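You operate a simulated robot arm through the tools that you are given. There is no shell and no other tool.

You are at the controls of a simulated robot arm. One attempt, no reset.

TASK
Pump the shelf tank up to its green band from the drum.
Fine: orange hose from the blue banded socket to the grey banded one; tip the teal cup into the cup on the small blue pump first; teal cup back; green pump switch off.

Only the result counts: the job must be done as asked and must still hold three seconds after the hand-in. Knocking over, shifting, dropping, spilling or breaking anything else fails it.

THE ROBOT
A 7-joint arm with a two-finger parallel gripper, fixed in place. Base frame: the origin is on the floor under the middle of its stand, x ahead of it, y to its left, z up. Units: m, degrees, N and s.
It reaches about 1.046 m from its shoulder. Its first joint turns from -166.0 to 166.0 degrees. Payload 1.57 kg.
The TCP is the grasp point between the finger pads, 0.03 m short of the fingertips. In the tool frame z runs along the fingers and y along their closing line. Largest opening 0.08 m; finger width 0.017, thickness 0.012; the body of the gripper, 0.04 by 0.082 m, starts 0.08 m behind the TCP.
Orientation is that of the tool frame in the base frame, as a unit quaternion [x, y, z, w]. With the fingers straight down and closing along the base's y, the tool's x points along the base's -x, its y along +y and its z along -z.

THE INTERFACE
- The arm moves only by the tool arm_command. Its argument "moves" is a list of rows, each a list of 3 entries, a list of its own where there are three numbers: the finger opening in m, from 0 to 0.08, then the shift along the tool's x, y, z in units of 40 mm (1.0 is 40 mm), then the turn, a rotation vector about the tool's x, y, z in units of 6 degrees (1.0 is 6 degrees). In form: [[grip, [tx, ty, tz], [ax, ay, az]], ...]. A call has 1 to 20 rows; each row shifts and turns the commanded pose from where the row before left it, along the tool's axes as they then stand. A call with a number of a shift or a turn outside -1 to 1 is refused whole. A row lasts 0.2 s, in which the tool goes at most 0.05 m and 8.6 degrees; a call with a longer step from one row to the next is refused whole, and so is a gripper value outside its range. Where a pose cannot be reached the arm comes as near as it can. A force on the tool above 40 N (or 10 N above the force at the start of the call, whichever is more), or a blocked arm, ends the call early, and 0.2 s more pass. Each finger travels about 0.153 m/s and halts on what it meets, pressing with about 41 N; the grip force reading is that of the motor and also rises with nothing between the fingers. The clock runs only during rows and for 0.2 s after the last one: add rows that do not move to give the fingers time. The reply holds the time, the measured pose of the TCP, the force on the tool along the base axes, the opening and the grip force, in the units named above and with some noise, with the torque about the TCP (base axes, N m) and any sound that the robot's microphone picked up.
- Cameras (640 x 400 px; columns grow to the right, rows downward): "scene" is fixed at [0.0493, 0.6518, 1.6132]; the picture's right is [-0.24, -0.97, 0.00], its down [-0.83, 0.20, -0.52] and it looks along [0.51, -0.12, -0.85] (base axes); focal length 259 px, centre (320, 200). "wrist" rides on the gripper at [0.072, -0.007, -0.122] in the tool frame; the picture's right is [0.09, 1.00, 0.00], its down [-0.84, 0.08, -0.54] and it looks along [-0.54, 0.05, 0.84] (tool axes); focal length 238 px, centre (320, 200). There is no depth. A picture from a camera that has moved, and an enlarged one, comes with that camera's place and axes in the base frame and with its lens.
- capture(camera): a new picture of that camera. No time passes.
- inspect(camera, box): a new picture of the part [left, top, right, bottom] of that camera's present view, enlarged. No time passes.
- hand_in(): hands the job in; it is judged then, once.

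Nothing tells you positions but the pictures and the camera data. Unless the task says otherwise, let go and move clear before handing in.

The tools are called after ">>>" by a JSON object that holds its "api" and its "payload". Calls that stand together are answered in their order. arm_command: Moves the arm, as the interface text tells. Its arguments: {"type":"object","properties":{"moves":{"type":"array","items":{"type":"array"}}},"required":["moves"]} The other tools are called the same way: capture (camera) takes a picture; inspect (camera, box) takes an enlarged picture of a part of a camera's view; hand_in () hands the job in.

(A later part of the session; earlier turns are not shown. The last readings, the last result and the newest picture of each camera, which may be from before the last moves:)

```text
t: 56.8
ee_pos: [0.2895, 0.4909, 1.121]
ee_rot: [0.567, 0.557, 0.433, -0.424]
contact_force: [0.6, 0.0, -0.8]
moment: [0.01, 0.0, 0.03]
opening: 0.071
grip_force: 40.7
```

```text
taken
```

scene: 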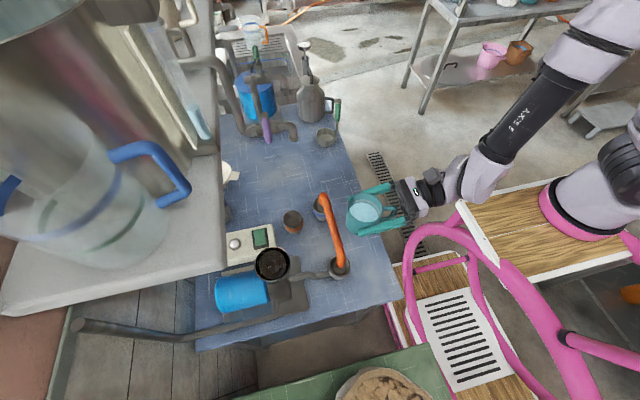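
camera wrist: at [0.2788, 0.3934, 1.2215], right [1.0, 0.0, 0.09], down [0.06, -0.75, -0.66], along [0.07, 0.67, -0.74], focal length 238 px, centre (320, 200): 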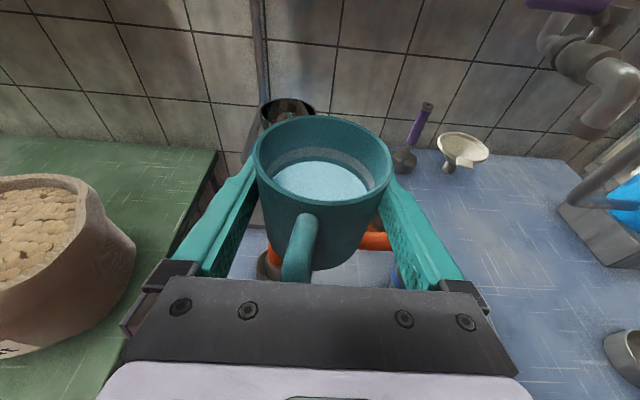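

The path to the pump is clear ahead. I'll move in +y to bring the cup next to the priming cup.

>>> {"api": "arm_command", "payload": {"moves": [[0.0, [0.081, -0.006, 0.296], [0, 0, 0]], [0.0, [0.162, -0.012, 0.592], [0, 0, 0]], [0.0, [0.243, -0.018, 0.887], [0, 0, 0]], [0.0, [0.27, -0.02, 0.986], [0, 0, 0]], [0.0, [0.27, -0.02, 0.986], [0, 0, 0]], [0.0, [0.243, -0.018, 0.887], [0, 0, 0]], [0.0, [0.162, -0.012, 0.592], [0, 0, 0]], [0.0, [0.081, -0.006, 0.296], [0, 0, 0]], [0.0, [0, 0, 0], [0, 0, 0]]]}}

>>> {"api": "capture", "payload": {"camera": "wrist"}}

>>> {"api": "capture", "payload": {"camera": "scene"}}

>>> {"api": "inspect", "payload": {"camera": "scene", "box": [220, 190, 380, 320]}}

```text
t: 58.8
ee_pos: [0.2898, 0.7198, 1.1202]
ee_rot: [0.567, 0.557, 0.434, -0.424]
contact_force: [-0.2, 0.5, -1.0]
moment: [0.0, -0.01, -0.01]
opening: 0.0713
grip_force: 40.9
```

```text
taken
camera wrist: at [0.28, 0.6226, 1.221], right [1.0, 0.0, 0.09], down [0.06, -0.74, -0.66], along [0.06, 0.67, -0.74], focal length 238 px, centre (320, 200)
```

wrist: 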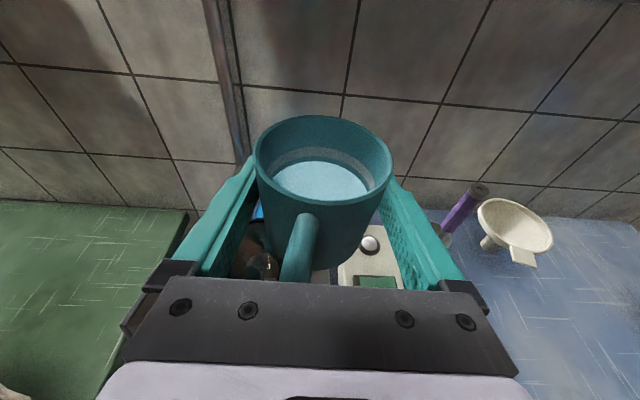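

```text
taken
```

scene: 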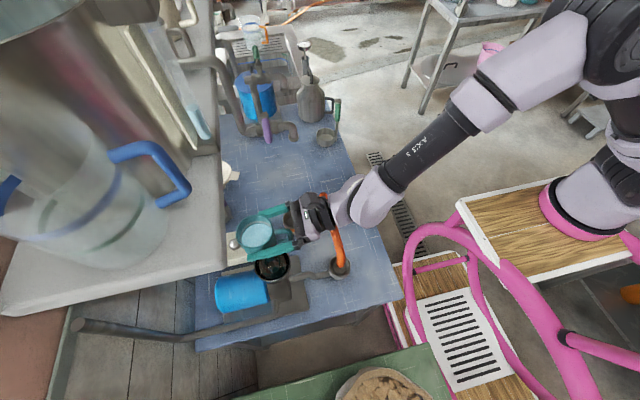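

```text
3.08 times, centred on (300, 255) of scene
camera zoom: at [0.0493, 0.6518, 1.6132], right [-0.24, -0.97, 0.0], down [-0.83, 0.2, -0.52], along [0.51, -0.12, -0.85], focal length 798 px, centre (382, 31)
```

zoom: 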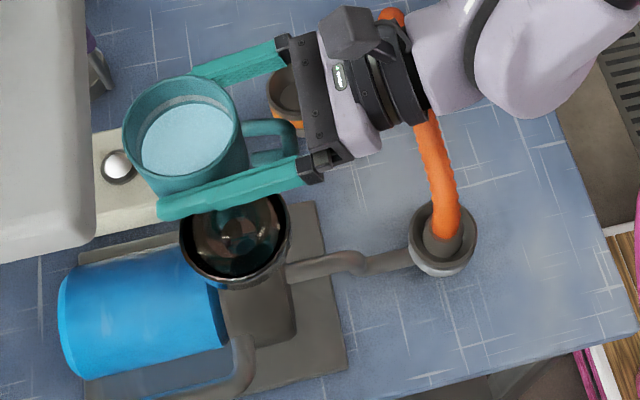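

The teal cup is beside and above the priming cup. I'll zoom in to check the sideways (y) alignment before tipping.

>>> {"api": "inspect", "payload": {"camera": "scene", "box": [225, 205, 325, 295]}}

>>> {"api": "inspect", "payload": {"camera": "wrist", "box": [200, 150, 420, 300]}}

```text
4.44 times, centred on (275, 250) of scene
camera zoom: at [0.0493, 0.6518, 1.6132], right [-0.24, -0.97, 0.0], down [-0.83, 0.2, -0.52], along [0.51, -0.12, -0.85], focal length 1152 px, centre (520, -22)
```

zoom: 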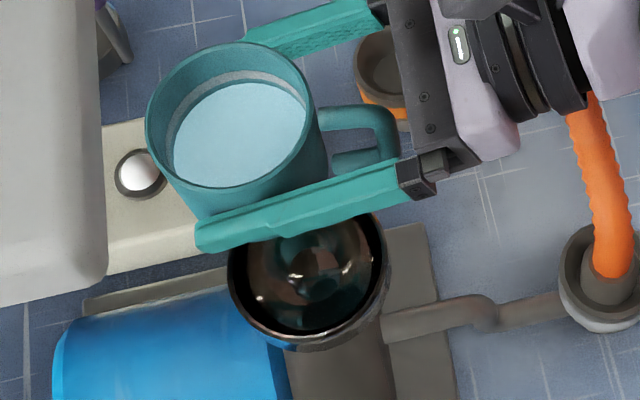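

```text
2.67 times, centred on (310, 225) of wrist
camera zoom: at [0.28, 0.6226, 1.221], right [1.0, 0.0, 0.09], down [0.06, -0.74, -0.66], along [0.06, 0.67, -0.74], focal length 636 px, centre (347, 133)
```

zoom: 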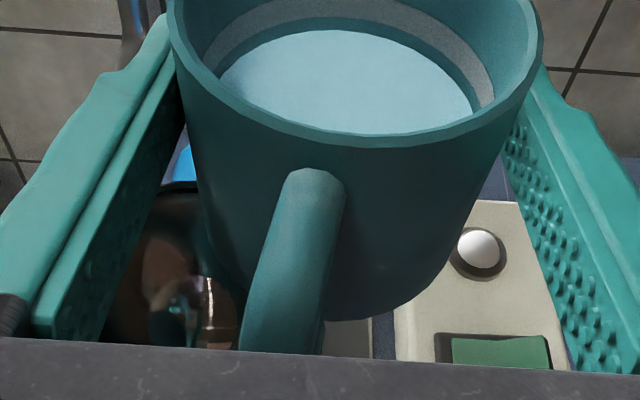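

Comparing both cameras, the teal cup should shift about 8 mm in −y to be centred on the priming cup. I'll make that shift and begin a slow tip toward −x, stopping at 30° to check.

>>> {"api": "arm_command", "payload": {"moves": [[0.0, [-0.0527, 0.004, -0.193], [0, 0, 0]], [0.0, [0, 0, 0], [-0.1318, 0.0099, -0.4822]], [0.0, [0, 0, 0], [-0.2636, 0.0198, -0.9643]], [0.0, [0, 0, 0], [-0.2636, 0.0198, -0.9643]], [0.0, [0, 0, 0], [-0.2636, 0.0198, -0.9643]], [0.0, [0, 0, 0], [-0.2636, 0.0198, -0.9643]], [0.0, [0, 0, 0], [-0.1318, 0.0099, -0.4822]], [0.0, [0, 0, 0], [0, 0, 0]]]}}

>>> {"api": "capture", "payload": {"camera": "wrist"}}

>>> {"api": "inspect", "payload": {"camera": "scene", "box": [225, 205, 325, 295]}}

```text
t: 60.6
ee_pos: [0.294, 0.7116, 1.1216]
ee_rot: [0.437, 0.646, 0.567, -0.265]
contact_force: [-0.6, -0.9, -1.6]
moment: [0.01, -0.02, 0.0]
opening: 0.0714
grip_force: 41.1
```

```text
taken
camera wrist: at [0.2335, 0.6139, 1.2041], right [0.82, 0.0, 0.58], down [0.39, -0.75, -0.54], along [0.43, 0.67, -0.61], focal length 238 px, centre (320, 200)
```

wrist: 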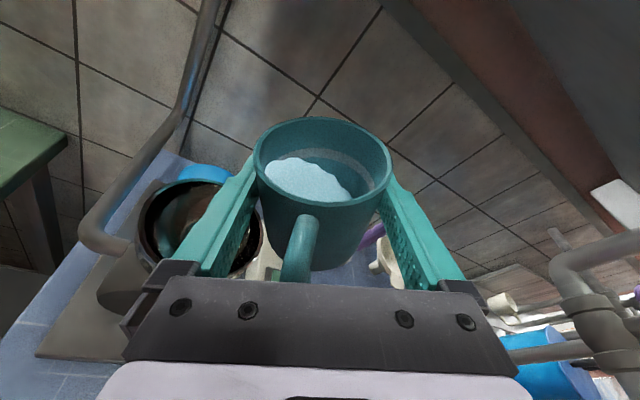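

```text
4.44 times, centred on (275, 250) of scene
camera zoom: at [0.0493, 0.6518, 1.6132], right [-0.24, -0.97, 0.0], down [-0.83, 0.2, -0.52], along [0.51, -0.12, -0.85], focal length 1152 px, centre (520, -22)
```

zoom: 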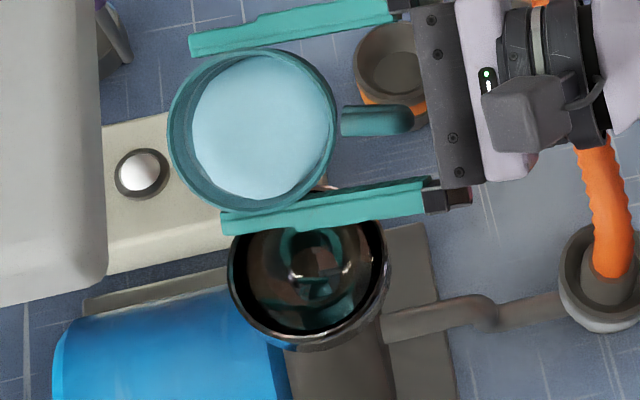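

At 30° the water is just short of the lip, and the projected drop point lands within the priming cup. I'll continue at half speed to 60°, easing slightly in −x to hold the lip over the centre.

>>> {"api": "arm_command", "payload": {"moves": [[0.0, [0.0137, -0.0141, -0.0037], [-0.1318, 0.0099, -0.4822]], [0.0, [0.0137, -0.0141, -0.0037], [-0.1318, 0.0099, -0.4822]], [0.0, [0.0137, -0.0141, -0.0037], [-0.1318, 0.0099, -0.4822]], [0.0, [0.0137, -0.0141, -0.0037], [-0.1318, 0.0099, -0.4822]], [0.0, [0.0137, -0.0141, -0.0037], [-0.1318, 0.0099, -0.4822]], [0.0, [0, 0, 0], [0, 0, 0]]]}}

>>> {"api": "capture", "payload": {"camera": "wrist"}}

>>> {"api": "inspect", "payload": {"camera": "scene", "box": [225, 205, 325, 295]}}

```text
t: 62.2
ee_pos: [0.3475, 0.7043, 1.1206]
ee_rot: [0.385, 0.662, 0.624, -0.156]
contact_force: [-0.5, -0.7, -2.6]
moment: [-0.02, -0.01, -0.02]
opening: 0.0713
grip_force: 41.4
stopped in row 6: the arm was blocked; the commanded pose is now the measured one
```

```text
taken
camera wrist: at [0.2609, 0.6134, 1.1857], right [0.64, -0.04, 0.77], down [0.46, -0.78, -0.43], along [0.62, 0.62, -0.48], focal length 238 px, centre (320, 200)
```

wrist: 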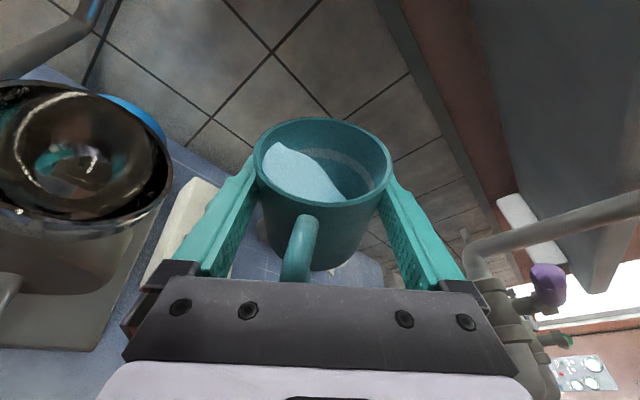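

```text
4.44 times, centred on (275, 250) of scene
camera zoom: at [0.0493, 0.6518, 1.6132], right [-0.24, -0.97, 0.0], down [-0.83, 0.2, -0.52], along [0.51, -0.12, -0.85], focal length 1152 px, centre (520, -22)
```

zoom: 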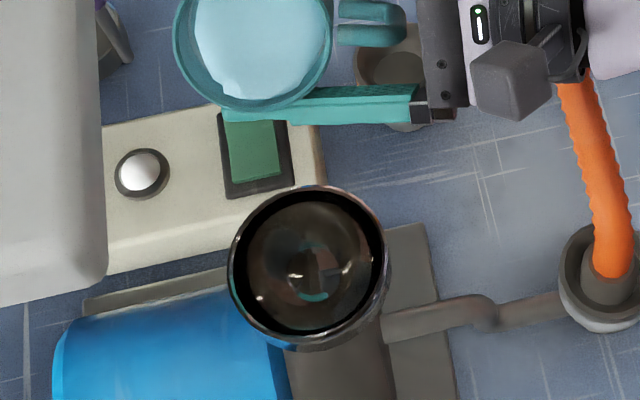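

The arm hit a joint limit and drifted away in +x with the cup tilted 45°. I'll bring the cup back toward upright right away before any water leaves it.

>>> {"api": "arm_command", "payload": {"moves": [[0.0, [0, 0, 0], [0.315, -0.075, 0.946]], [0.0, [0, 0, 0], [0.315, -0.075, 0.946]], [0.0, [0, 0, 0], [0.315, -0.075, 0.946]], [0.0, [0, 0, 0], [0.315, -0.075, 0.946]], [0.0, [0, 0, 0], [0.315, -0.075, 0.946]], [0.0, [0, 0, 0], [0, 0, 0]]]}}

>>> {"api": "capture", "payload": {"camera": "wrist"}}

>>> {"api": "capture", "payload": {"camera": "scene"}}

>>> {"api": "inspect", "payload": {"camera": "scene", "box": [225, 185, 345, 295]}}

```text
t: 63.6
ee_pos: [0.3385, 0.7051, 1.1206]
ee_rot: [0.528, 0.604, 0.5, -0.326]
contact_force: [-0.1, 0.4, -2.1]
moment: [0.03, -0.01, 0.01]
opening: 0.0713
grip_force: 40.9
```

```text
taken
camera wrist: at [0.2969, 0.6143, 1.2196], right [0.94, -0.03, 0.34], down [0.19, -0.78, -0.6], along [0.29, 0.63, -0.73], focal length 238 px, centre (320, 200)
```

wrist: 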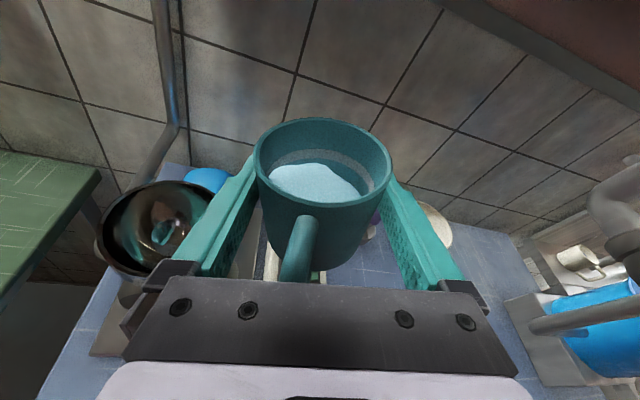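

```text
taken
```

scene: 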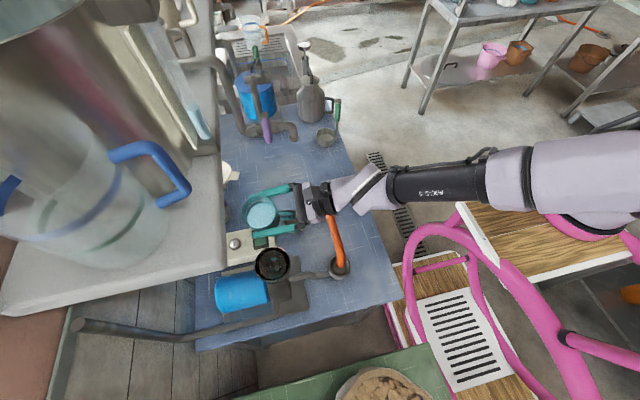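

```text
3.64 times, centred on (285, 240) of scene
camera zoom: at [0.0493, 0.6518, 1.6132], right [-0.24, -0.97, 0.0], down [-0.83, 0.2, -0.52], along [0.51, -0.12, -0.85], focal length 943 px, centre (447, 54)
```

zoom: 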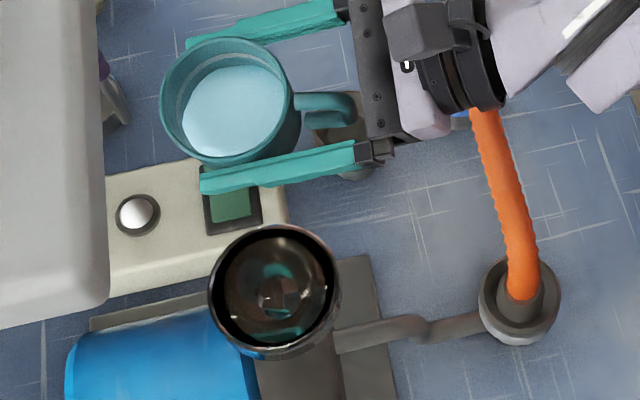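

No spill is visible and the water is still in the cup. Rolling toward −x runs into a joint limit at about 30°, so rolling the other way (toward +x) should have far more range. I'll level the cup and back it away from the bench fixtures first.

>>> {"api": "arm_command", "payload": {"moves": [[0.0, [0, 0, 0], [0.158, -0.037, 0.473]], [0.0, [0, 0, 0], [0.315, -0.075, 0.946]], [0.0, [0, 0, 0], [0.315, -0.075, 0.946]], [0.0, [0, 0, 0], [0, 0, 0]]]}}

>>> {"api": "capture", "payload": {"camera": "wrist"}}

>>> {"api": "capture", "payload": {"camera": "scene"}}

```text
t: 64.6
ee_pos: [0.3382, 0.7065, 1.1207]
ee_rot: [0.59, 0.556, 0.427, -0.4]
contact_force: [0.5, -0.3, -1.7]
moment: [0.02, 0.02, 0.03]
opening: 0.0712
grip_force: 41.4
```

```text
taken
camera wrist: at [0.3237, 0.615, 1.2274], right [1.0, -0.03, 0.09], down [0.03, -0.78, -0.62], along [0.09, 0.62, -0.78], focal length 238 px, centre (320, 200)
```

wrist: 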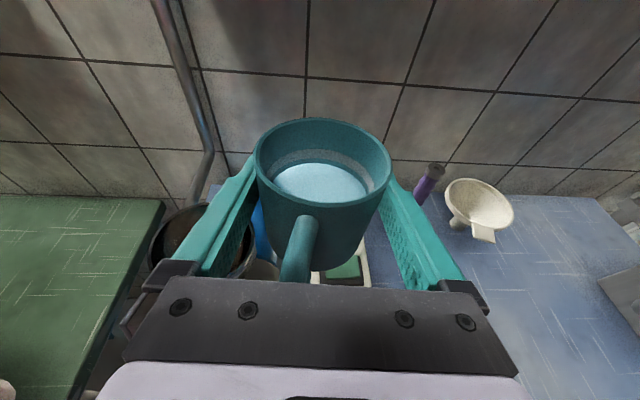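

```text
taken
```

scene: 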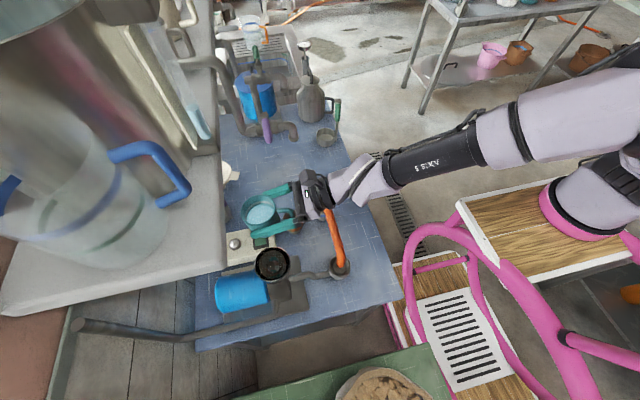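

The arm has since changed its internal posture: the forearm label is now flipped. I'll test the roll range safely at 30° or less with a small −x tilt and watch whether the position holds.

>>> {"api": "arm_command", "payload": {"moves": [[0.0, [0, 0, 0], [-0.157, 0.03, -0.473]], [0.0, [0, 0, 0], [-0.157, 0.03, -0.473]], [0.0, [0, 0, 0], [-0.157, 0.03, -0.473]], [0.0, [0, 0, 0], [-0.157, 0.03, -0.473]], [0.0, [0, 0, 0], [-0.157, 0.03, -0.473]], [0.0, [0, 0, 0], [0, 0, 0]]]}}

>>> {"api": "capture", "payload": {"camera": "scene"}}

```text
t: 66.0
ee_pos: [0.3377, 0.7061, 1.1211]
ee_rot: [0.53, 0.604, 0.5, -0.324]
contact_force: [-0.3, 0.1, -1.7]
moment: [0.03, 0.03, 0.01]
opening: 0.0711
grip_force: 40.3
```

```text
taken
```

scene: 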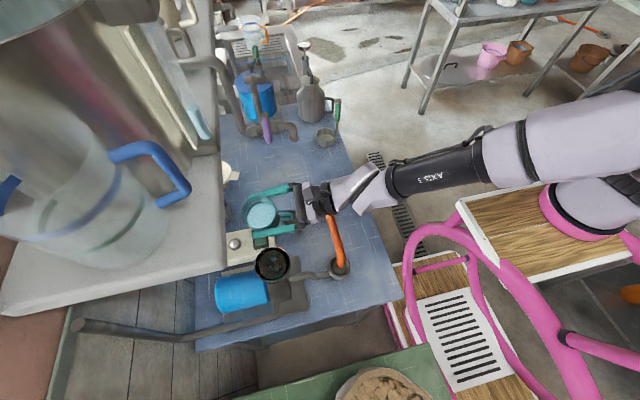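

The elbow is swinging to produce this roll, which means the last joint is at its limit in this direction. I'll roll back through level to about 30° toward +x (safe for the water) and see if that direction is free.

>>> {"api": "arm_command", "payload": {"moves": [[0.0, [0, 0, 0], [0.315, -0.06, 0.946]], [0.0, [0, 0, 0], [0.315, -0.06, 0.946]], [0.0, [0, 0, 0], [0.315, -0.06, 0.946]], [0.0, [0, 0, 0], [0.315, -0.06, 0.946]], [0.0, [0, 0, 0], [0.315, -0.06, 0.946]], [0.0, [0, 0, 0], [0.315, -0.06, 0.946]], [0.0, [0, 0, 0], [0.158, -0.03, 0.473]], [0.0, [0, 0, 0], [0, 0, 0]]]}}

>>> {"api": "capture", "payload": {"camera": "scene"}}

>>> {"api": "capture", "payload": {"camera": "wrist"}}

```text
t: 67.8
ee_pos: [0.337, 0.7058, 1.122]
ee_rot: [0.666, 0.461, 0.295, -0.507]
contact_force: [0.5, 0.0, -1.4]
moment: [0.02, -0.02, 0.0]
opening: 0.0711
grip_force: 40.9
```

```text
taken
```

scene: 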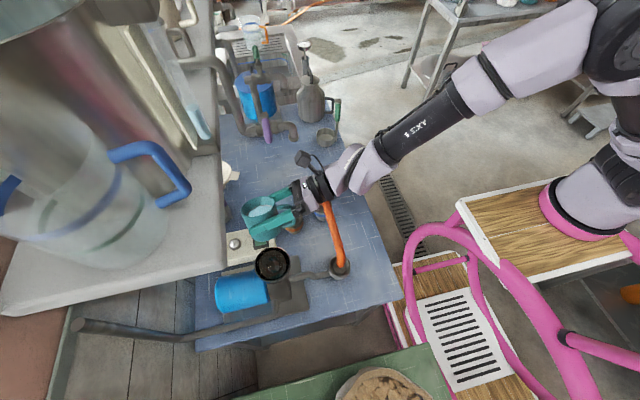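

```text
taken
camera wrist: at [0.368, 0.6149, 1.223], right [0.95, -0.03, -0.32], down [-0.22, -0.78, -0.58], along [-0.23, 0.62, -0.75], focal length 238 px, centre (320, 200)
```

wrist: 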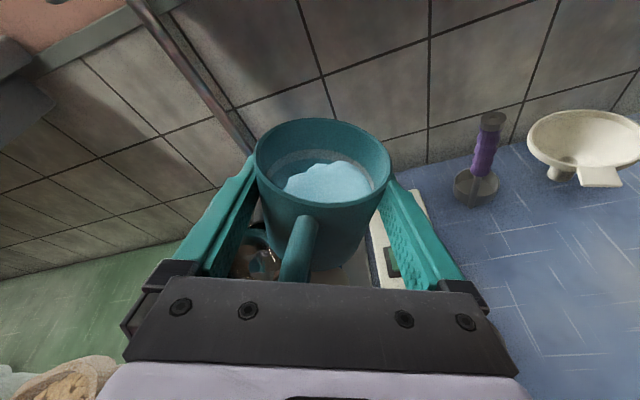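

Rolling toward +x holds position well and the elbow stays up. So I'll pour toward +x from the −x side of the priming cup: level the cup most of the way, then carry it over to TCP x ≈ 0.198.

>>> {"api": "arm_command", "payload": {"moves": [[0.0, [0, 0, 0], [-0.158, 0.03, -0.473]], [0.0, [0, 0, 0], [-0.315, 0.06, -0.946]], [0.0, [0, 0, 0], [-0.315, 0.06, -0.946]], [0.0, [-0.043, -0.286, 0.011], [0, 0, 0]], [0.0, [-0.086, -0.572, 0.022], [0, 0, 0]], [0.0, [-0.13, -0.859, 0.033], [0, 0, 0]], [0.0, [-0.13, -0.859, 0.033], [0, 0, 0]], [0.0, [-0.086, -0.572, 0.022], [0, 0, 0]], [0.0, [-0.043, -0.286, 0.011], [0, 0, 0]], [0.0, [0, 0, 0], [0, 0, 0]]]}}

>>> {"api": "capture", "payload": {"camera": "scene"}}

>>> {"api": "capture", "payload": {"camera": "wrist"}}

>>> {"api": "inspect", "payload": {"camera": "scene", "box": [225, 205, 345, 315]}}

```text
t: 70.0
ee_pos: [0.1994, 0.714, 1.1203]
ee_rot: [0.622, 0.524, 0.378, -0.443]
contact_force: [-0.2, -0.1, -1.6]
moment: [0.0, -0.03, -0.01]
opening: 0.0714
grip_force: 41.0
```

```text
taken
```

scene: 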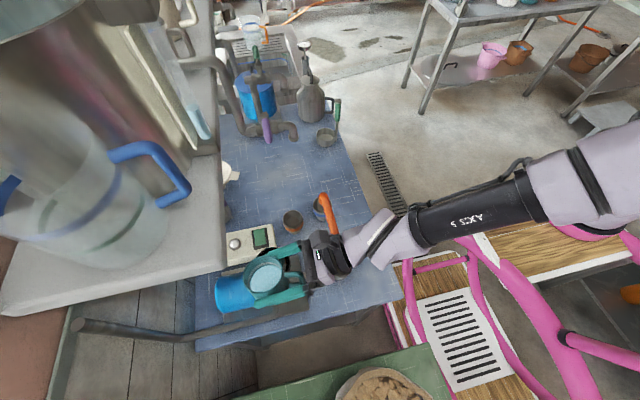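

```text
taken
camera wrist: at [0.2019, 0.6219, 1.2278], right [1.0, -0.03, -0.07], down [-0.07, -0.78, -0.62], along [-0.03, 0.62, -0.78], focal length 238 px, centre (320, 200)
```

wrist: 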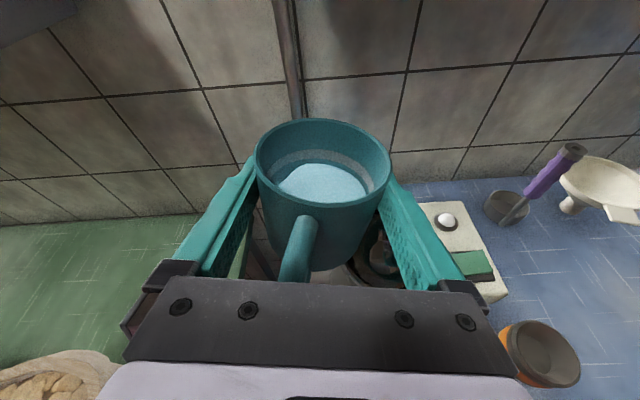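

```text
3.64 times, centred on (285, 260) of scene
camera zoom: at [0.0493, 0.6518, 1.6132], right [-0.24, -0.97, 0.0], down [-0.83, 0.2, -0.52], along [0.51, -0.12, -0.85], focal length 943 px, centre (447, -18)
```

zoom: 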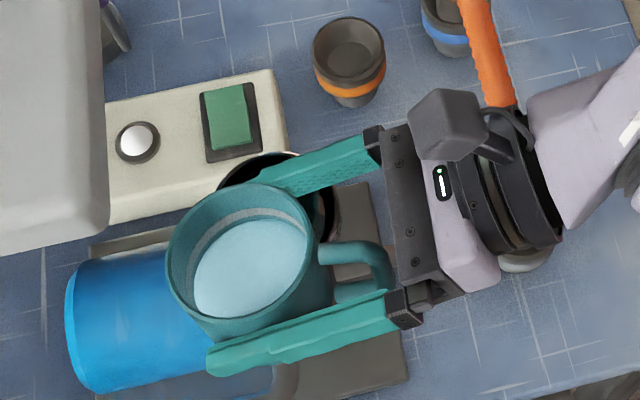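

The cup is correctly placed on the −x side, with position error under 2 mm. I'll roll toward +x in short stages, checking the position each time.

>>> {"api": "arm_command", "payload": {"moves": [[0.0, [0, 0, 0], [0.158, -0.03, 0.474]], [0.0, [0, 0, 0], [0.317, -0.06, 0.947]], [0.0, [0, 0, 0], [0.317, -0.06, 0.947]], [0.0, [0, 0, 0], [0.317, -0.06, 0.947]], [0.0, [0, 0, 0], [0.158, -0.03, 0.474]], [0.0, [0, 0, 0], [0, 0, 0]]]}}

>>> {"api": "inspect", "payload": {"camera": "scene", "box": [225, 205, 345, 315]}}

>>> {"api": "capture", "payload": {"camera": "scene"}}

>>> {"api": "capture", "payload": {"camera": "wrist"}}

```text
t: 71.4
ee_pos: [0.1982, 0.7123, 1.1218]
ee_rot: [0.686, 0.421, 0.24, -0.543]
contact_force: [0.4, 0.1, -1.9]
moment: [0.02, -0.05, -0.03]
opening: 0.0713
grip_force: 41.2
```

```text
3.64 times, centred on (285, 260) of scene
camera zoom: at [0.0493, 0.6518, 1.6132], right [-0.24, -0.97, 0.0], down [-0.83, 0.2, -0.52], along [0.51, -0.12, -0.85], focal length 943 px, centre (447, -18)
```

zoom: 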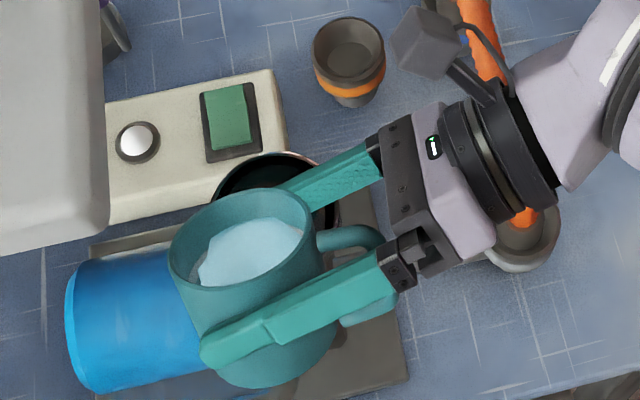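

```text
taken
```

scene: 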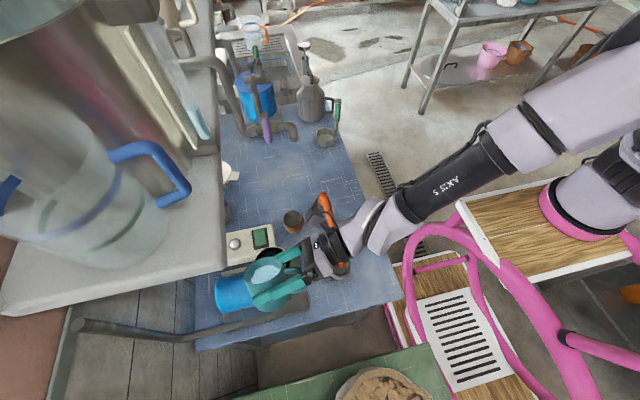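

```text
taken
camera wrist: at [0.2445, 0.6212, 1.2169], right [0.88, -0.03, -0.47], down [-0.31, -0.78, -0.54], along [-0.35, 0.62, -0.7], focal length 238 px, centre (320, 200)
```

wrist: 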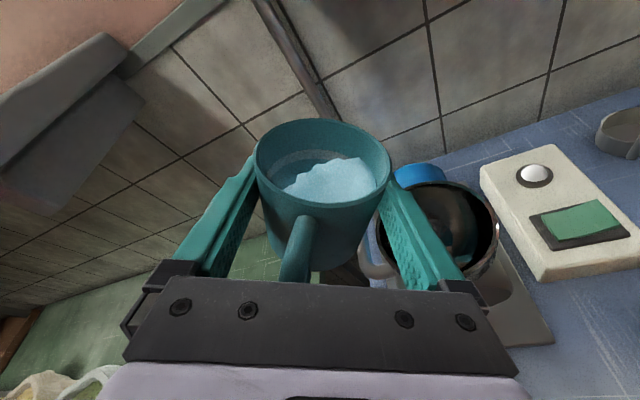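

Position is holding at 33° tilt, and the priming cup shows directly beneath the lip side. I'll continue slowly.

>>> {"api": "arm_command", "payload": {"moves": [[0.0, [0, 0, 0], [0.158, -0.03, 0.474]], [0.0, [0, 0, 0], [0.158, -0.03, 0.474]], [0.0, [0, 0, 0], [0.158, -0.03, 0.474]], [0.0, [0, 0, 0], [0, 0, 0]]]}}

>>> {"api": "inspect", "payload": {"camera": "scene", "box": [225, 205, 345, 315]}}

>>> {"api": "capture", "payload": {"camera": "wrist"}}

```text
t: 72.4
ee_pos: [0.1993, 0.7132, 1.1203]
ee_rot: [0.703, 0.376, 0.186, -0.574]
contact_force: [0.3, -0.4, -1.1]
moment: [0.04, 0.04, 0.0]
opening: 0.0713
grip_force: 40.8
```

```text
3.64 times, centred on (285, 260) of scene
camera zoom: at [0.0493, 0.6518, 1.6132], right [-0.24, -0.97, 0.0], down [-0.83, 0.2, -0.52], along [0.51, -0.12, -0.85], focal length 943 px, centre (447, -18)
```

zoom: 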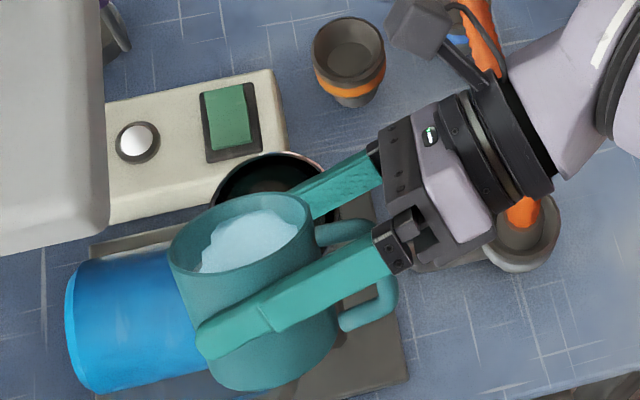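

```text
taken
camera wrist: at [0.2594, 0.6214, 1.2077], right [0.8, -0.03, -0.6], down [-0.39, -0.78, -0.48], along [-0.45, 0.62, -0.64], focal length 238 px, centre (320, 200)
```

wrist: 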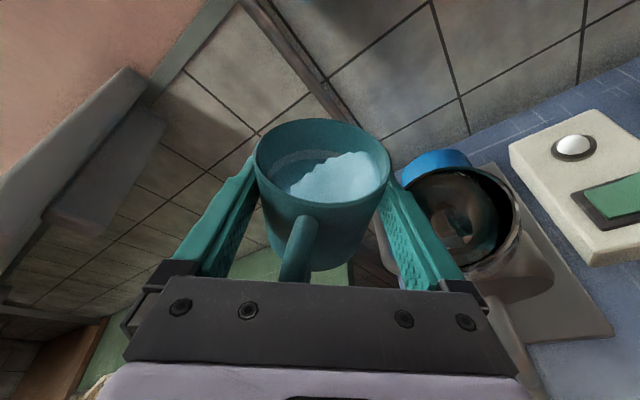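

Position still exact at 42°. The water is close to the lip now, so I'll continue in the same slow steps.

>>> {"api": "arm_command", "payload": {"moves": [[0.0, [0, 0, 0], [0.158, -0.03, 0.474]], [0.0, [0, 0, 0], [0.158, -0.03, 0.474]], [0.0, [0, 0, 0], [0.158, -0.03, 0.474]], [0.0, [0, 0, 0], [0, 0, 0]]]}}

>>> {"api": "inspect", "payload": {"camera": "scene", "box": [225, 205, 345, 315]}}

>>> {"api": "capture", "payload": {"camera": "wrist"}}

```text
t: 73.4
ee_pos: [0.1981, 0.713, 1.1205]
ee_rot: [0.716, 0.33, 0.13, -0.602]
contact_force: [-0.1, -0.2, -1.2]
moment: [0.02, 0.01, 0.0]
opening: 0.071
grip_force: 40.3
```

```text
3.64 times, centred on (285, 260) of scene
camera zoom: at [0.0493, 0.6518, 1.6132], right [-0.24, -0.97, 0.0], down [-0.83, 0.2, -0.52], along [0.51, -0.12, -0.85], focal length 943 px, centre (447, -18)
```

zoom: 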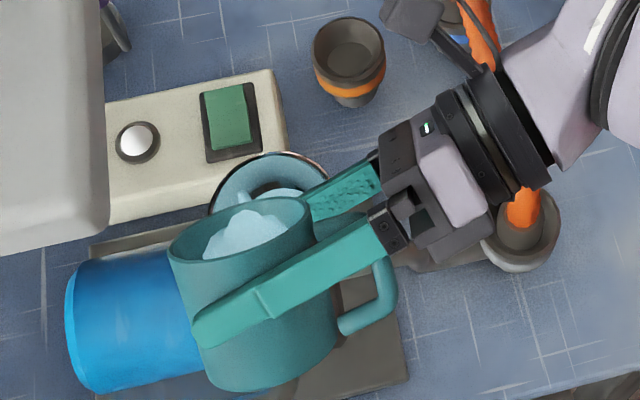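

```text
taken
camera wrist: at [0.2726, 0.6215, 1.1971], right [0.7, -0.03, -0.72], down [-0.46, -0.78, -0.42], along [-0.55, 0.62, -0.56], focal length 238 px, centre (320, 200)
```

wrist: 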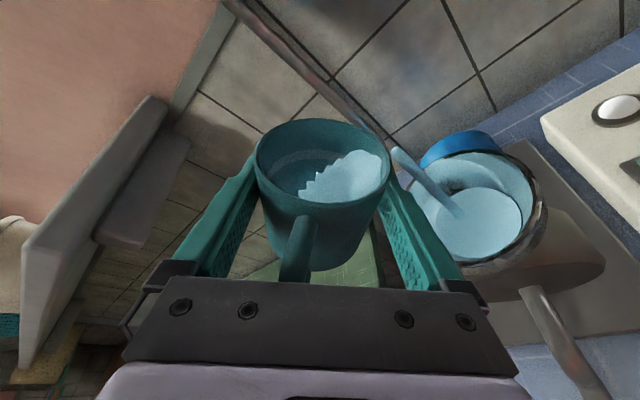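

Water is streaming into the priming cup as planned. I'll check the fill level closely before continuing so it doesn't overflow.

>>> {"api": "inspect", "payload": {"camera": "wrist", "box": [360, 110, 580, 290]}}

>>> {"api": "inspect", "payload": {"camera": "scene", "box": [250, 235, 310, 285]}}

```text
2.22 times, centred on (470, 200) of wrist
camera zoom: at [0.2726, 0.6215, 1.1971], right [0.7, -0.03, -0.72], down [-0.46, -0.78, -0.42], along [-0.55, 0.62, -0.56], focal length 530 px, centre (-13, 200)
```

zoom: 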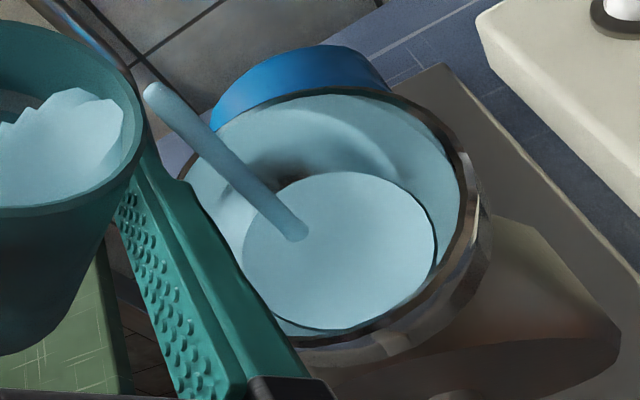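

```text
8.00 times, centred on (280, 260) of scene
camera zoom: at [0.0493, 0.6518, 1.6132], right [-0.24, -0.97, 0.0], down [-0.83, 0.2, -0.52], along [0.51, -0.12, -0.85], focal length 2074 px, centre (640, -280)
```

zoom: 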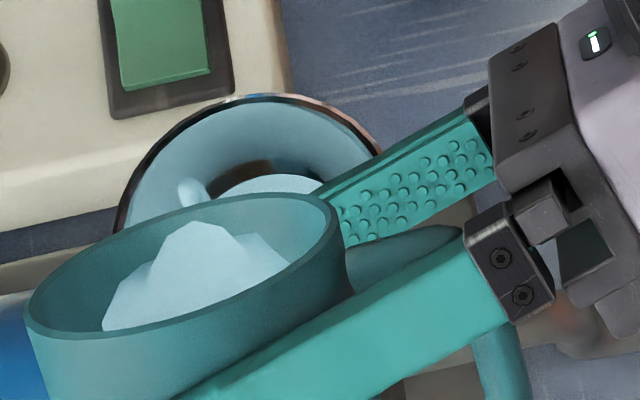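

The stream lands inside the priming cup with a comfortable margin, and the level is still well below the rim. I'll continue in small steps.

>>> {"api": "arm_command", "payload": {"moves": [[0.0, [0, 0, 0], [0.158, -0.03, 0.474]], [0.0, [0, 0, 0], [0.158, -0.03, 0.474]], [0.0, [0, 0, 0], [0, 0, 0]]]}}

>>> {"api": "inspect", "payload": {"camera": "wrist", "box": [240, 90, 620, 300]}}

>>> {"api": "inspect", "payload": {"camera": "scene", "box": [225, 205, 345, 315]}}

```text
t: 74.2
ee_pos: [0.1988, 0.7128, 1.1219]
ee_rot: [0.722, 0.298, 0.093, -0.617]
contact_force: [0.3, -0.3, -1.7]
moment: [0.0, -0.02, 0.03]
opening: 0.0708
grip_force: 41.8
```

```text
1.68 times, centred on (430, 195) of wrist
camera zoom: at [0.2801, 0.6216, 1.1889], right [0.62, -0.03, -0.79], down [-0.5, -0.78, -0.37], along [-0.6, 0.62, -0.5], focal length 401 px, centre (135, 208)
```

zoom: 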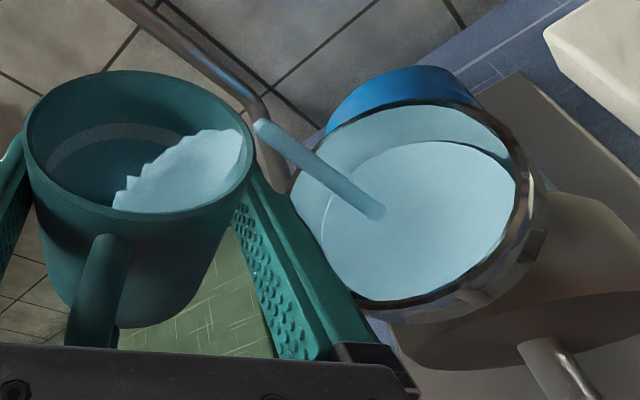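

```text
3.64 times, centred on (285, 260) of scene
camera zoom: at [0.0493, 0.6518, 1.6132], right [-0.24, -0.97, 0.0], down [-0.83, 0.2, -0.52], along [0.51, -0.12, -0.85], focal length 943 px, centre (447, -18)
```

zoom: 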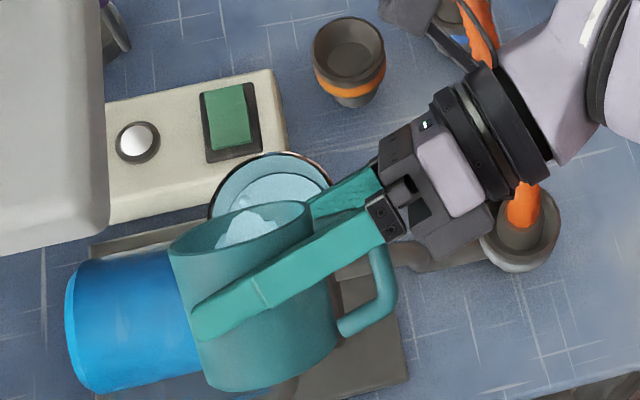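

The priming cup is filling quickly and the teal cup still holds some water. I'll look closely at how much freeboard is left before tipping any further.

>>> {"api": "inspect", "payload": {"camera": "wrist", "box": [400, 130, 580, 290]}}

>>> {"api": "inspect", "payload": {"camera": "wrist", "box": [240, 110, 410, 270]}}

>>> {"api": "inspect", "payload": {"camera": "scene", "box": [245, 240, 300, 285]}}

```text
2.50 times, centred on (490, 210) of wrist
camera zoom: at [0.2801, 0.6216, 1.1889], right [0.62, -0.03, -0.79], down [-0.5, -0.78, -0.37], along [-0.6, 0.62, -0.5], focal length 596 px, centre (-105, 175)
```

zoom: 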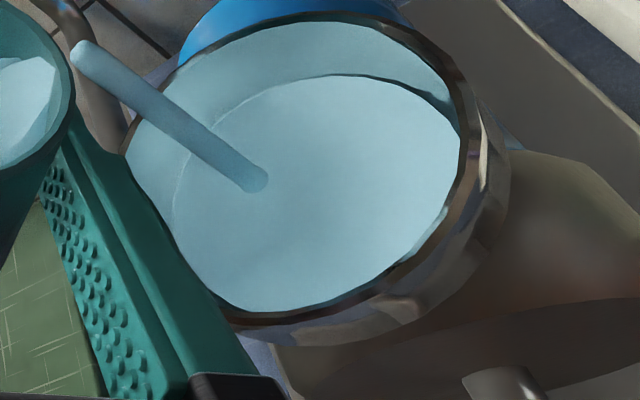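

```text
2.50 times, centred on (325, 190) of wrist
camera zoom: at [0.2801, 0.6216, 1.1889], right [0.62, -0.03, -0.79], down [-0.5, -0.78, -0.37], along [-0.6, 0.62, -0.5], focal length 596 px, centre (308, 225)
```

zoom: 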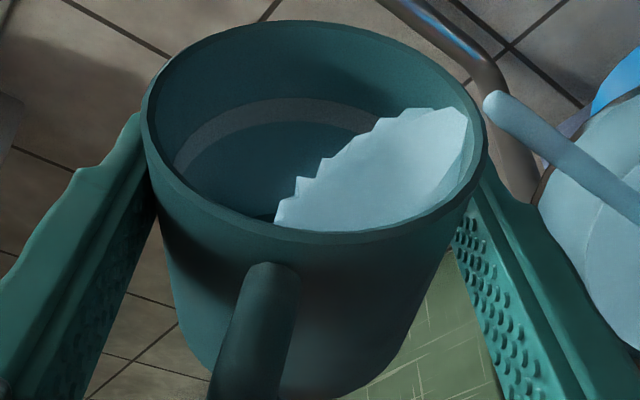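

```text
8.89 times, centred on (272, 262) of scene
camera zoom: at [0.0493, 0.6518, 1.6132], right [-0.24, -0.97, 0.0], down [-0.83, 0.2, -0.52], along [0.51, -0.12, -0.85], focal length 2305 px, centre (742, -356)
```

zoom: 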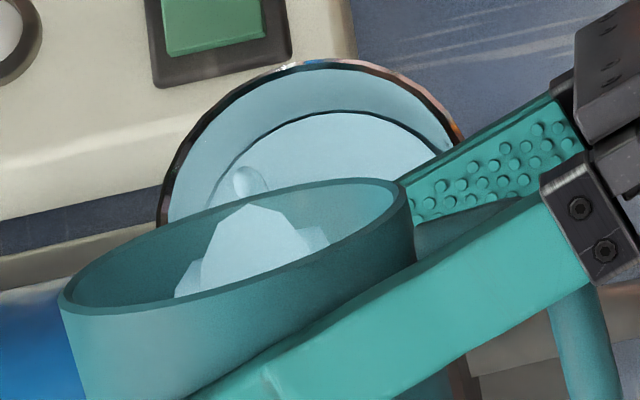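

I estimate roughly half the cup has gone in, and the priming cup has about 2 cm of freeboard. I'll hold still briefly and see whether the level settles or drains into the pump.

>>> {"api": "arm_command", "payload": {"moves": [[0.0, [0, 0, 0], [0, 0, 0]], [0.0, [0, 0, 0], [0, 0, 0]]]}}

>>> {"api": "inspect", "payload": {"camera": "wrist", "box": [240, 90, 620, 300]}}

>>> {"api": "inspect", "payload": {"camera": "scene", "box": [245, 240, 300, 285]}}

```text
t: 74.8
ee_pos: [0.1989, 0.7142, 1.1201]
ee_rot: [0.722, 0.298, 0.093, -0.617]
contact_force: [-0.3, -0.5, -2.5]
moment: [0.01, 0.01, -0.01]
opening: 0.0707
grip_force: 41.1
```

```text
1.68 times, centred on (430, 195) of wrist
camera zoom: at [0.2801, 0.6216, 1.189], right [0.62, -0.03, -0.79], down [-0.5, -0.78, -0.37], along [-0.6, 0.62, -0.5], focal length 401 px, centre (135, 208)
```

zoom: 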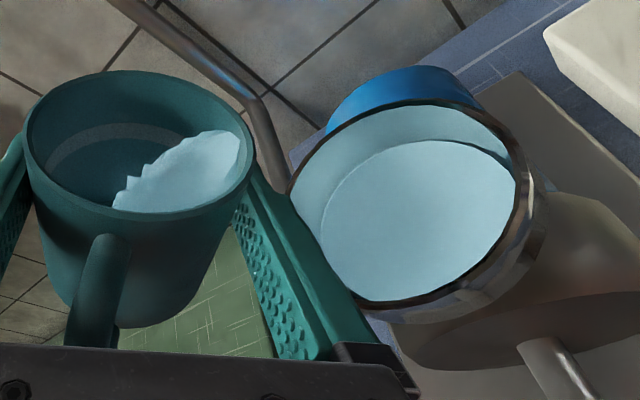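

```text
8.89 times, centred on (272, 262) of scene
camera zoom: at [0.0493, 0.6518, 1.6132], right [-0.24, -0.97, 0.0], down [-0.83, 0.2, -0.52], along [0.51, -0.12, -0.85], focal length 2305 px, centre (742, -356)
```

zoom: 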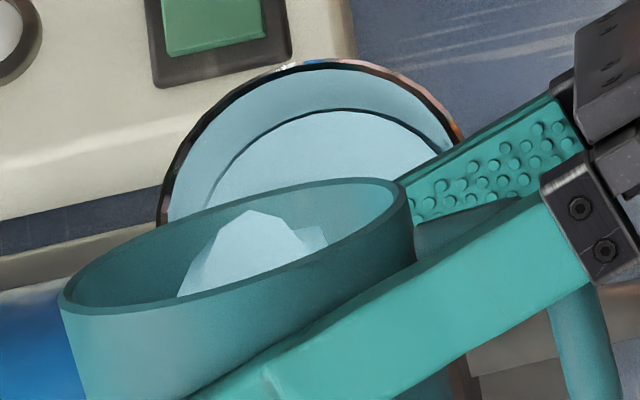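

The stream has stopped at this tilt and the level is holding steady without draining. About half remains in the teal cup, so I'll add more in small amounts and watch the freeboard each time.

>>> {"api": "arm_command", "payload": {"moves": [[0.0, [0, 0, 0], [0.106, -0.02, 0.316]], [0.0, [0, 0, 0], [0.106, -0.02, 0.316]], [0.0, [0, 0, 0], [0, 0, 0]], [0.0, [0, 0, 0], [0, 0, 0]]]}}

>>> {"api": "inspect", "payload": {"camera": "wrist", "box": [240, 90, 620, 300]}}

>>> {"api": "inspect", "payload": {"camera": "scene", "box": [245, 240, 300, 285]}}

```text
t: 75.8
ee_pos: [0.1988, 0.7119, 1.1212]
ee_rot: [0.725, 0.277, 0.068, -0.627]
contact_force: [0.5, 0.3, -1.0]
moment: [0.01, 0.01, -0.01]
opening: 0.071
grip_force: 40.9
```

```text
1.68 times, centred on (430, 195) of wrist
camera zoom: at [0.285, 0.6218, 1.1832], right [0.56, -0.03, -0.83], down [-0.53, -0.78, -0.33], along [-0.64, 0.62, -0.45], focal length 401 px, centre (135, 208)
```

zoom: 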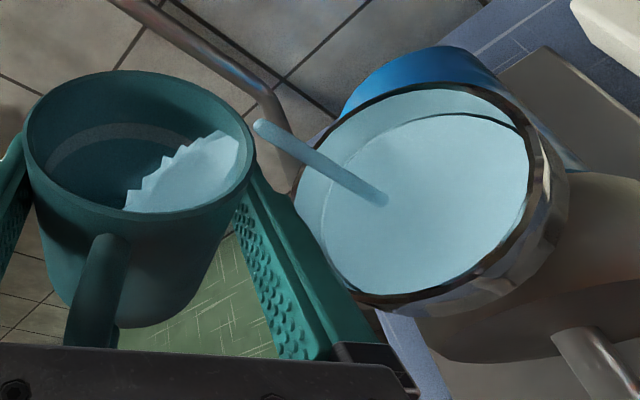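

```text
8.89 times, centred on (272, 262) of scene
camera zoom: at [0.0493, 0.6518, 1.6132], right [-0.24, -0.97, 0.0], down [-0.83, 0.2, -0.52], along [0.51, -0.12, -0.85], focal length 2305 px, centre (742, -356)
```

zoom: 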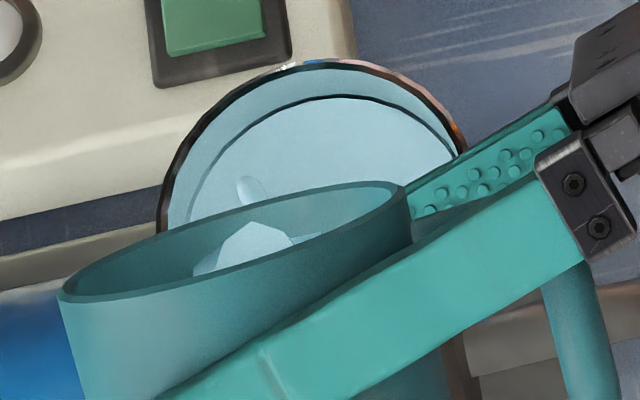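

>>> {"api": "arm_command", "payload": {"moves": [[0.0, [0, 0, 0], [0, 0, 0]], [0.0, [0, 0, 0], [0, 0, 0]], [0.0, [0, 0, 0], [0, 0, 0]]]}}

>>> {"api": "inspect", "payload": {"camera": "wrist", "box": [240, 90, 620, 300]}}

>>> {"api": "inspect", "payload": {"camera": "scene", "box": [245, 240, 300, 285]}}

```text
t: 76.6
ee_pos: [0.1987, 0.7139, 1.1199]
ee_rot: [0.724, 0.277, 0.068, -0.628]
contact_force: [0.1, -1.0, -1.4]
moment: [-0.02, -0.04, -0.03]
opening: 0.0709
grip_force: 40.9
```

```text
1.68 times, centred on (430, 195) of wrist
camera zoom: at [0.285, 0.6218, 1.1831], right [0.56, -0.03, -0.83], down [-0.53, -0.78, -0.33], along [-0.64, 0.62, -0.45], focal length 401 px, centre (135, 208)
```

zoom: 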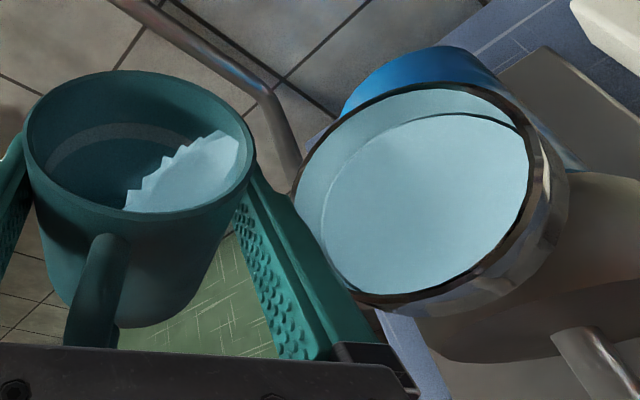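

```text
8.89 times, centred on (272, 262) of scene
camera zoom: at [0.0493, 0.6518, 1.6132], right [-0.24, -0.97, 0.0], down [-0.83, 0.2, -0.52], along [0.51, -0.12, -0.85], focal length 2305 px, centre (742, -356)
```

zoom: 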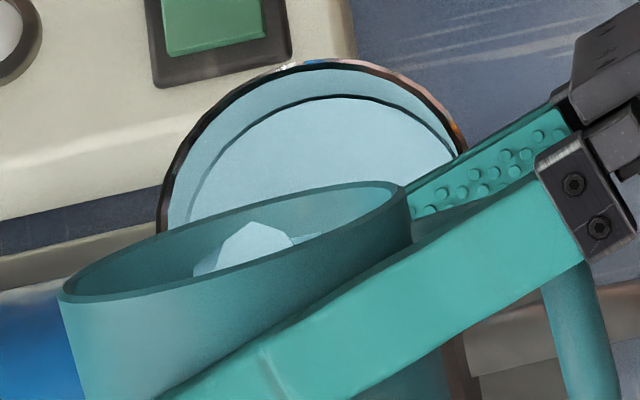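

At this tilt it has settled again with about 29 px of visible freeboard (it was 42 px before). I'll keep adding in small steps while there is clear margin.

>>> {"api": "arm_command", "payload": {"moves": [[0.0, [0, 0, 0], [0.079, -0.015, 0.237]], [0.0, [0, 0, 0], [0.079, -0.015, 0.237]], [0.0, [0, 0, 0], [0, 0, 0]], [0.0, [0, 0, 0], [0, 0, 0]], [0.0, [0, 0, 0], [0, 0, 0]], [0.0, [0, 0, 0], [0, 0, 0]]]}}

>>> {"api": "inspect", "payload": {"camera": "wrist", "box": [240, 90, 620, 300]}}

>>> {"api": "inspect", "payload": {"camera": "scene", "box": [245, 240, 300, 285]}}

```text
t: 78.0
ee_pos: [0.1986, 0.7123, 1.1205]
ee_rot: [0.727, 0.259, 0.049, -0.634]
contact_force: [-0.7, -0.3, -1.2]
moment: [0.01, -0.02, 0.0]
opening: 0.0711
grip_force: 40.9
```

```text
1.68 times, centred on (430, 195) of wrist
camera zoom: at [0.2878, 0.6218, 1.1782], right [0.52, -0.03, -0.86], down [-0.55, -0.78, -0.3], along [-0.66, 0.62, -0.42], focal length 401 px, centre (135, 208)
```

zoom: 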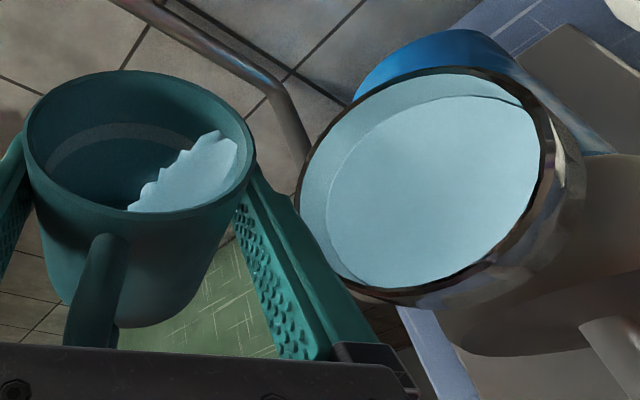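

```text
8.89 times, centred on (272, 262) of scene
camera zoom: at [0.0493, 0.6518, 1.6132], right [-0.24, -0.97, 0.0], down [-0.83, 0.2, -0.52], along [0.51, -0.12, -0.85], focal length 2305 px, centre (742, -356)
```

zoom: 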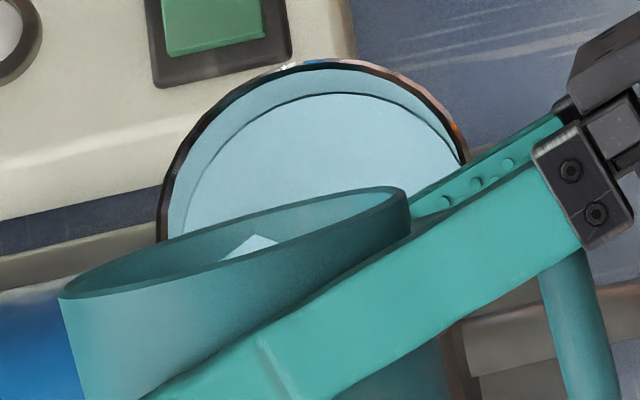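

About 25 px of margin is left, and the level rises more slowly as the cup widens. I'll continue carefully.

>>> {"api": "arm_command", "payload": {"moves": [[0.0, [0, 0, 0], [0.106, -0.02, 0.316]], [0.0, [0, 0, 0], [0.106, -0.02, 0.316]], [0.0, [0, 0, 0], [0, 0, 0]], [0.0, [0, 0, 0], [0, 0, 0]], [0.0, [0, 0, 0], [0, 0, 0]], [0.0, [0, 0, 0], [0, 0, 0]]]}}

>>> {"api": "inspect", "payload": {"camera": "wrist", "box": [240, 90, 620, 300]}}

>>> {"api": "inspect", "payload": {"camera": "scene", "box": [245, 240, 300, 285]}}

```text
t: 79.4
ee_pos: [0.1987, 0.7134, 1.1207]
ee_rot: [0.727, 0.238, 0.024, -0.643]
contact_force: [0.2, 0.0, -1.1]
moment: [0.01, -0.05, 0.03]
opening: 0.0706
grip_force: 41.3
```

```text
1.68 times, centred on (430, 195) of wrist
camera zoom: at [0.2918, 0.6218, 1.1719], right [0.46, -0.03, -0.89], down [-0.56, -0.78, -0.26], along [-0.69, 0.62, -0.37], focal length 401 px, centre (135, 208)
```

zoom: 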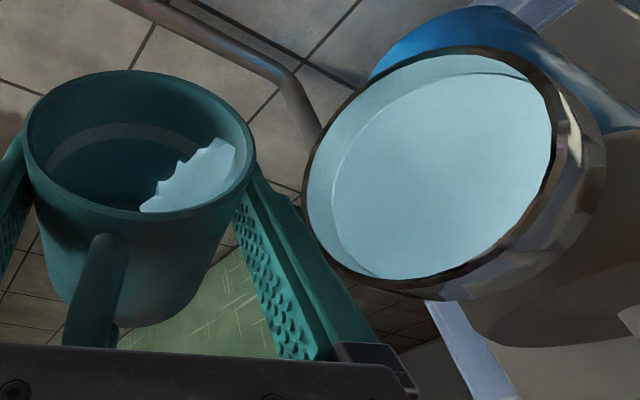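

```text
8.89 times, centred on (272, 262) of scene
camera zoom: at [0.0493, 0.6518, 1.6132], right [-0.24, -0.97, 0.0], down [-0.83, 0.2, -0.52], along [0.51, -0.12, -0.85], focal length 2305 px, centre (742, -356)
```

zoom: 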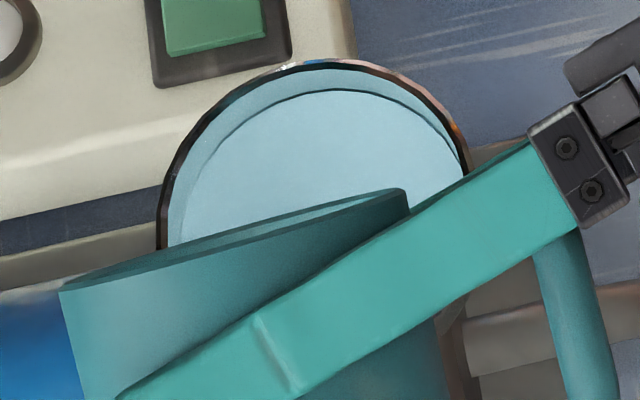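

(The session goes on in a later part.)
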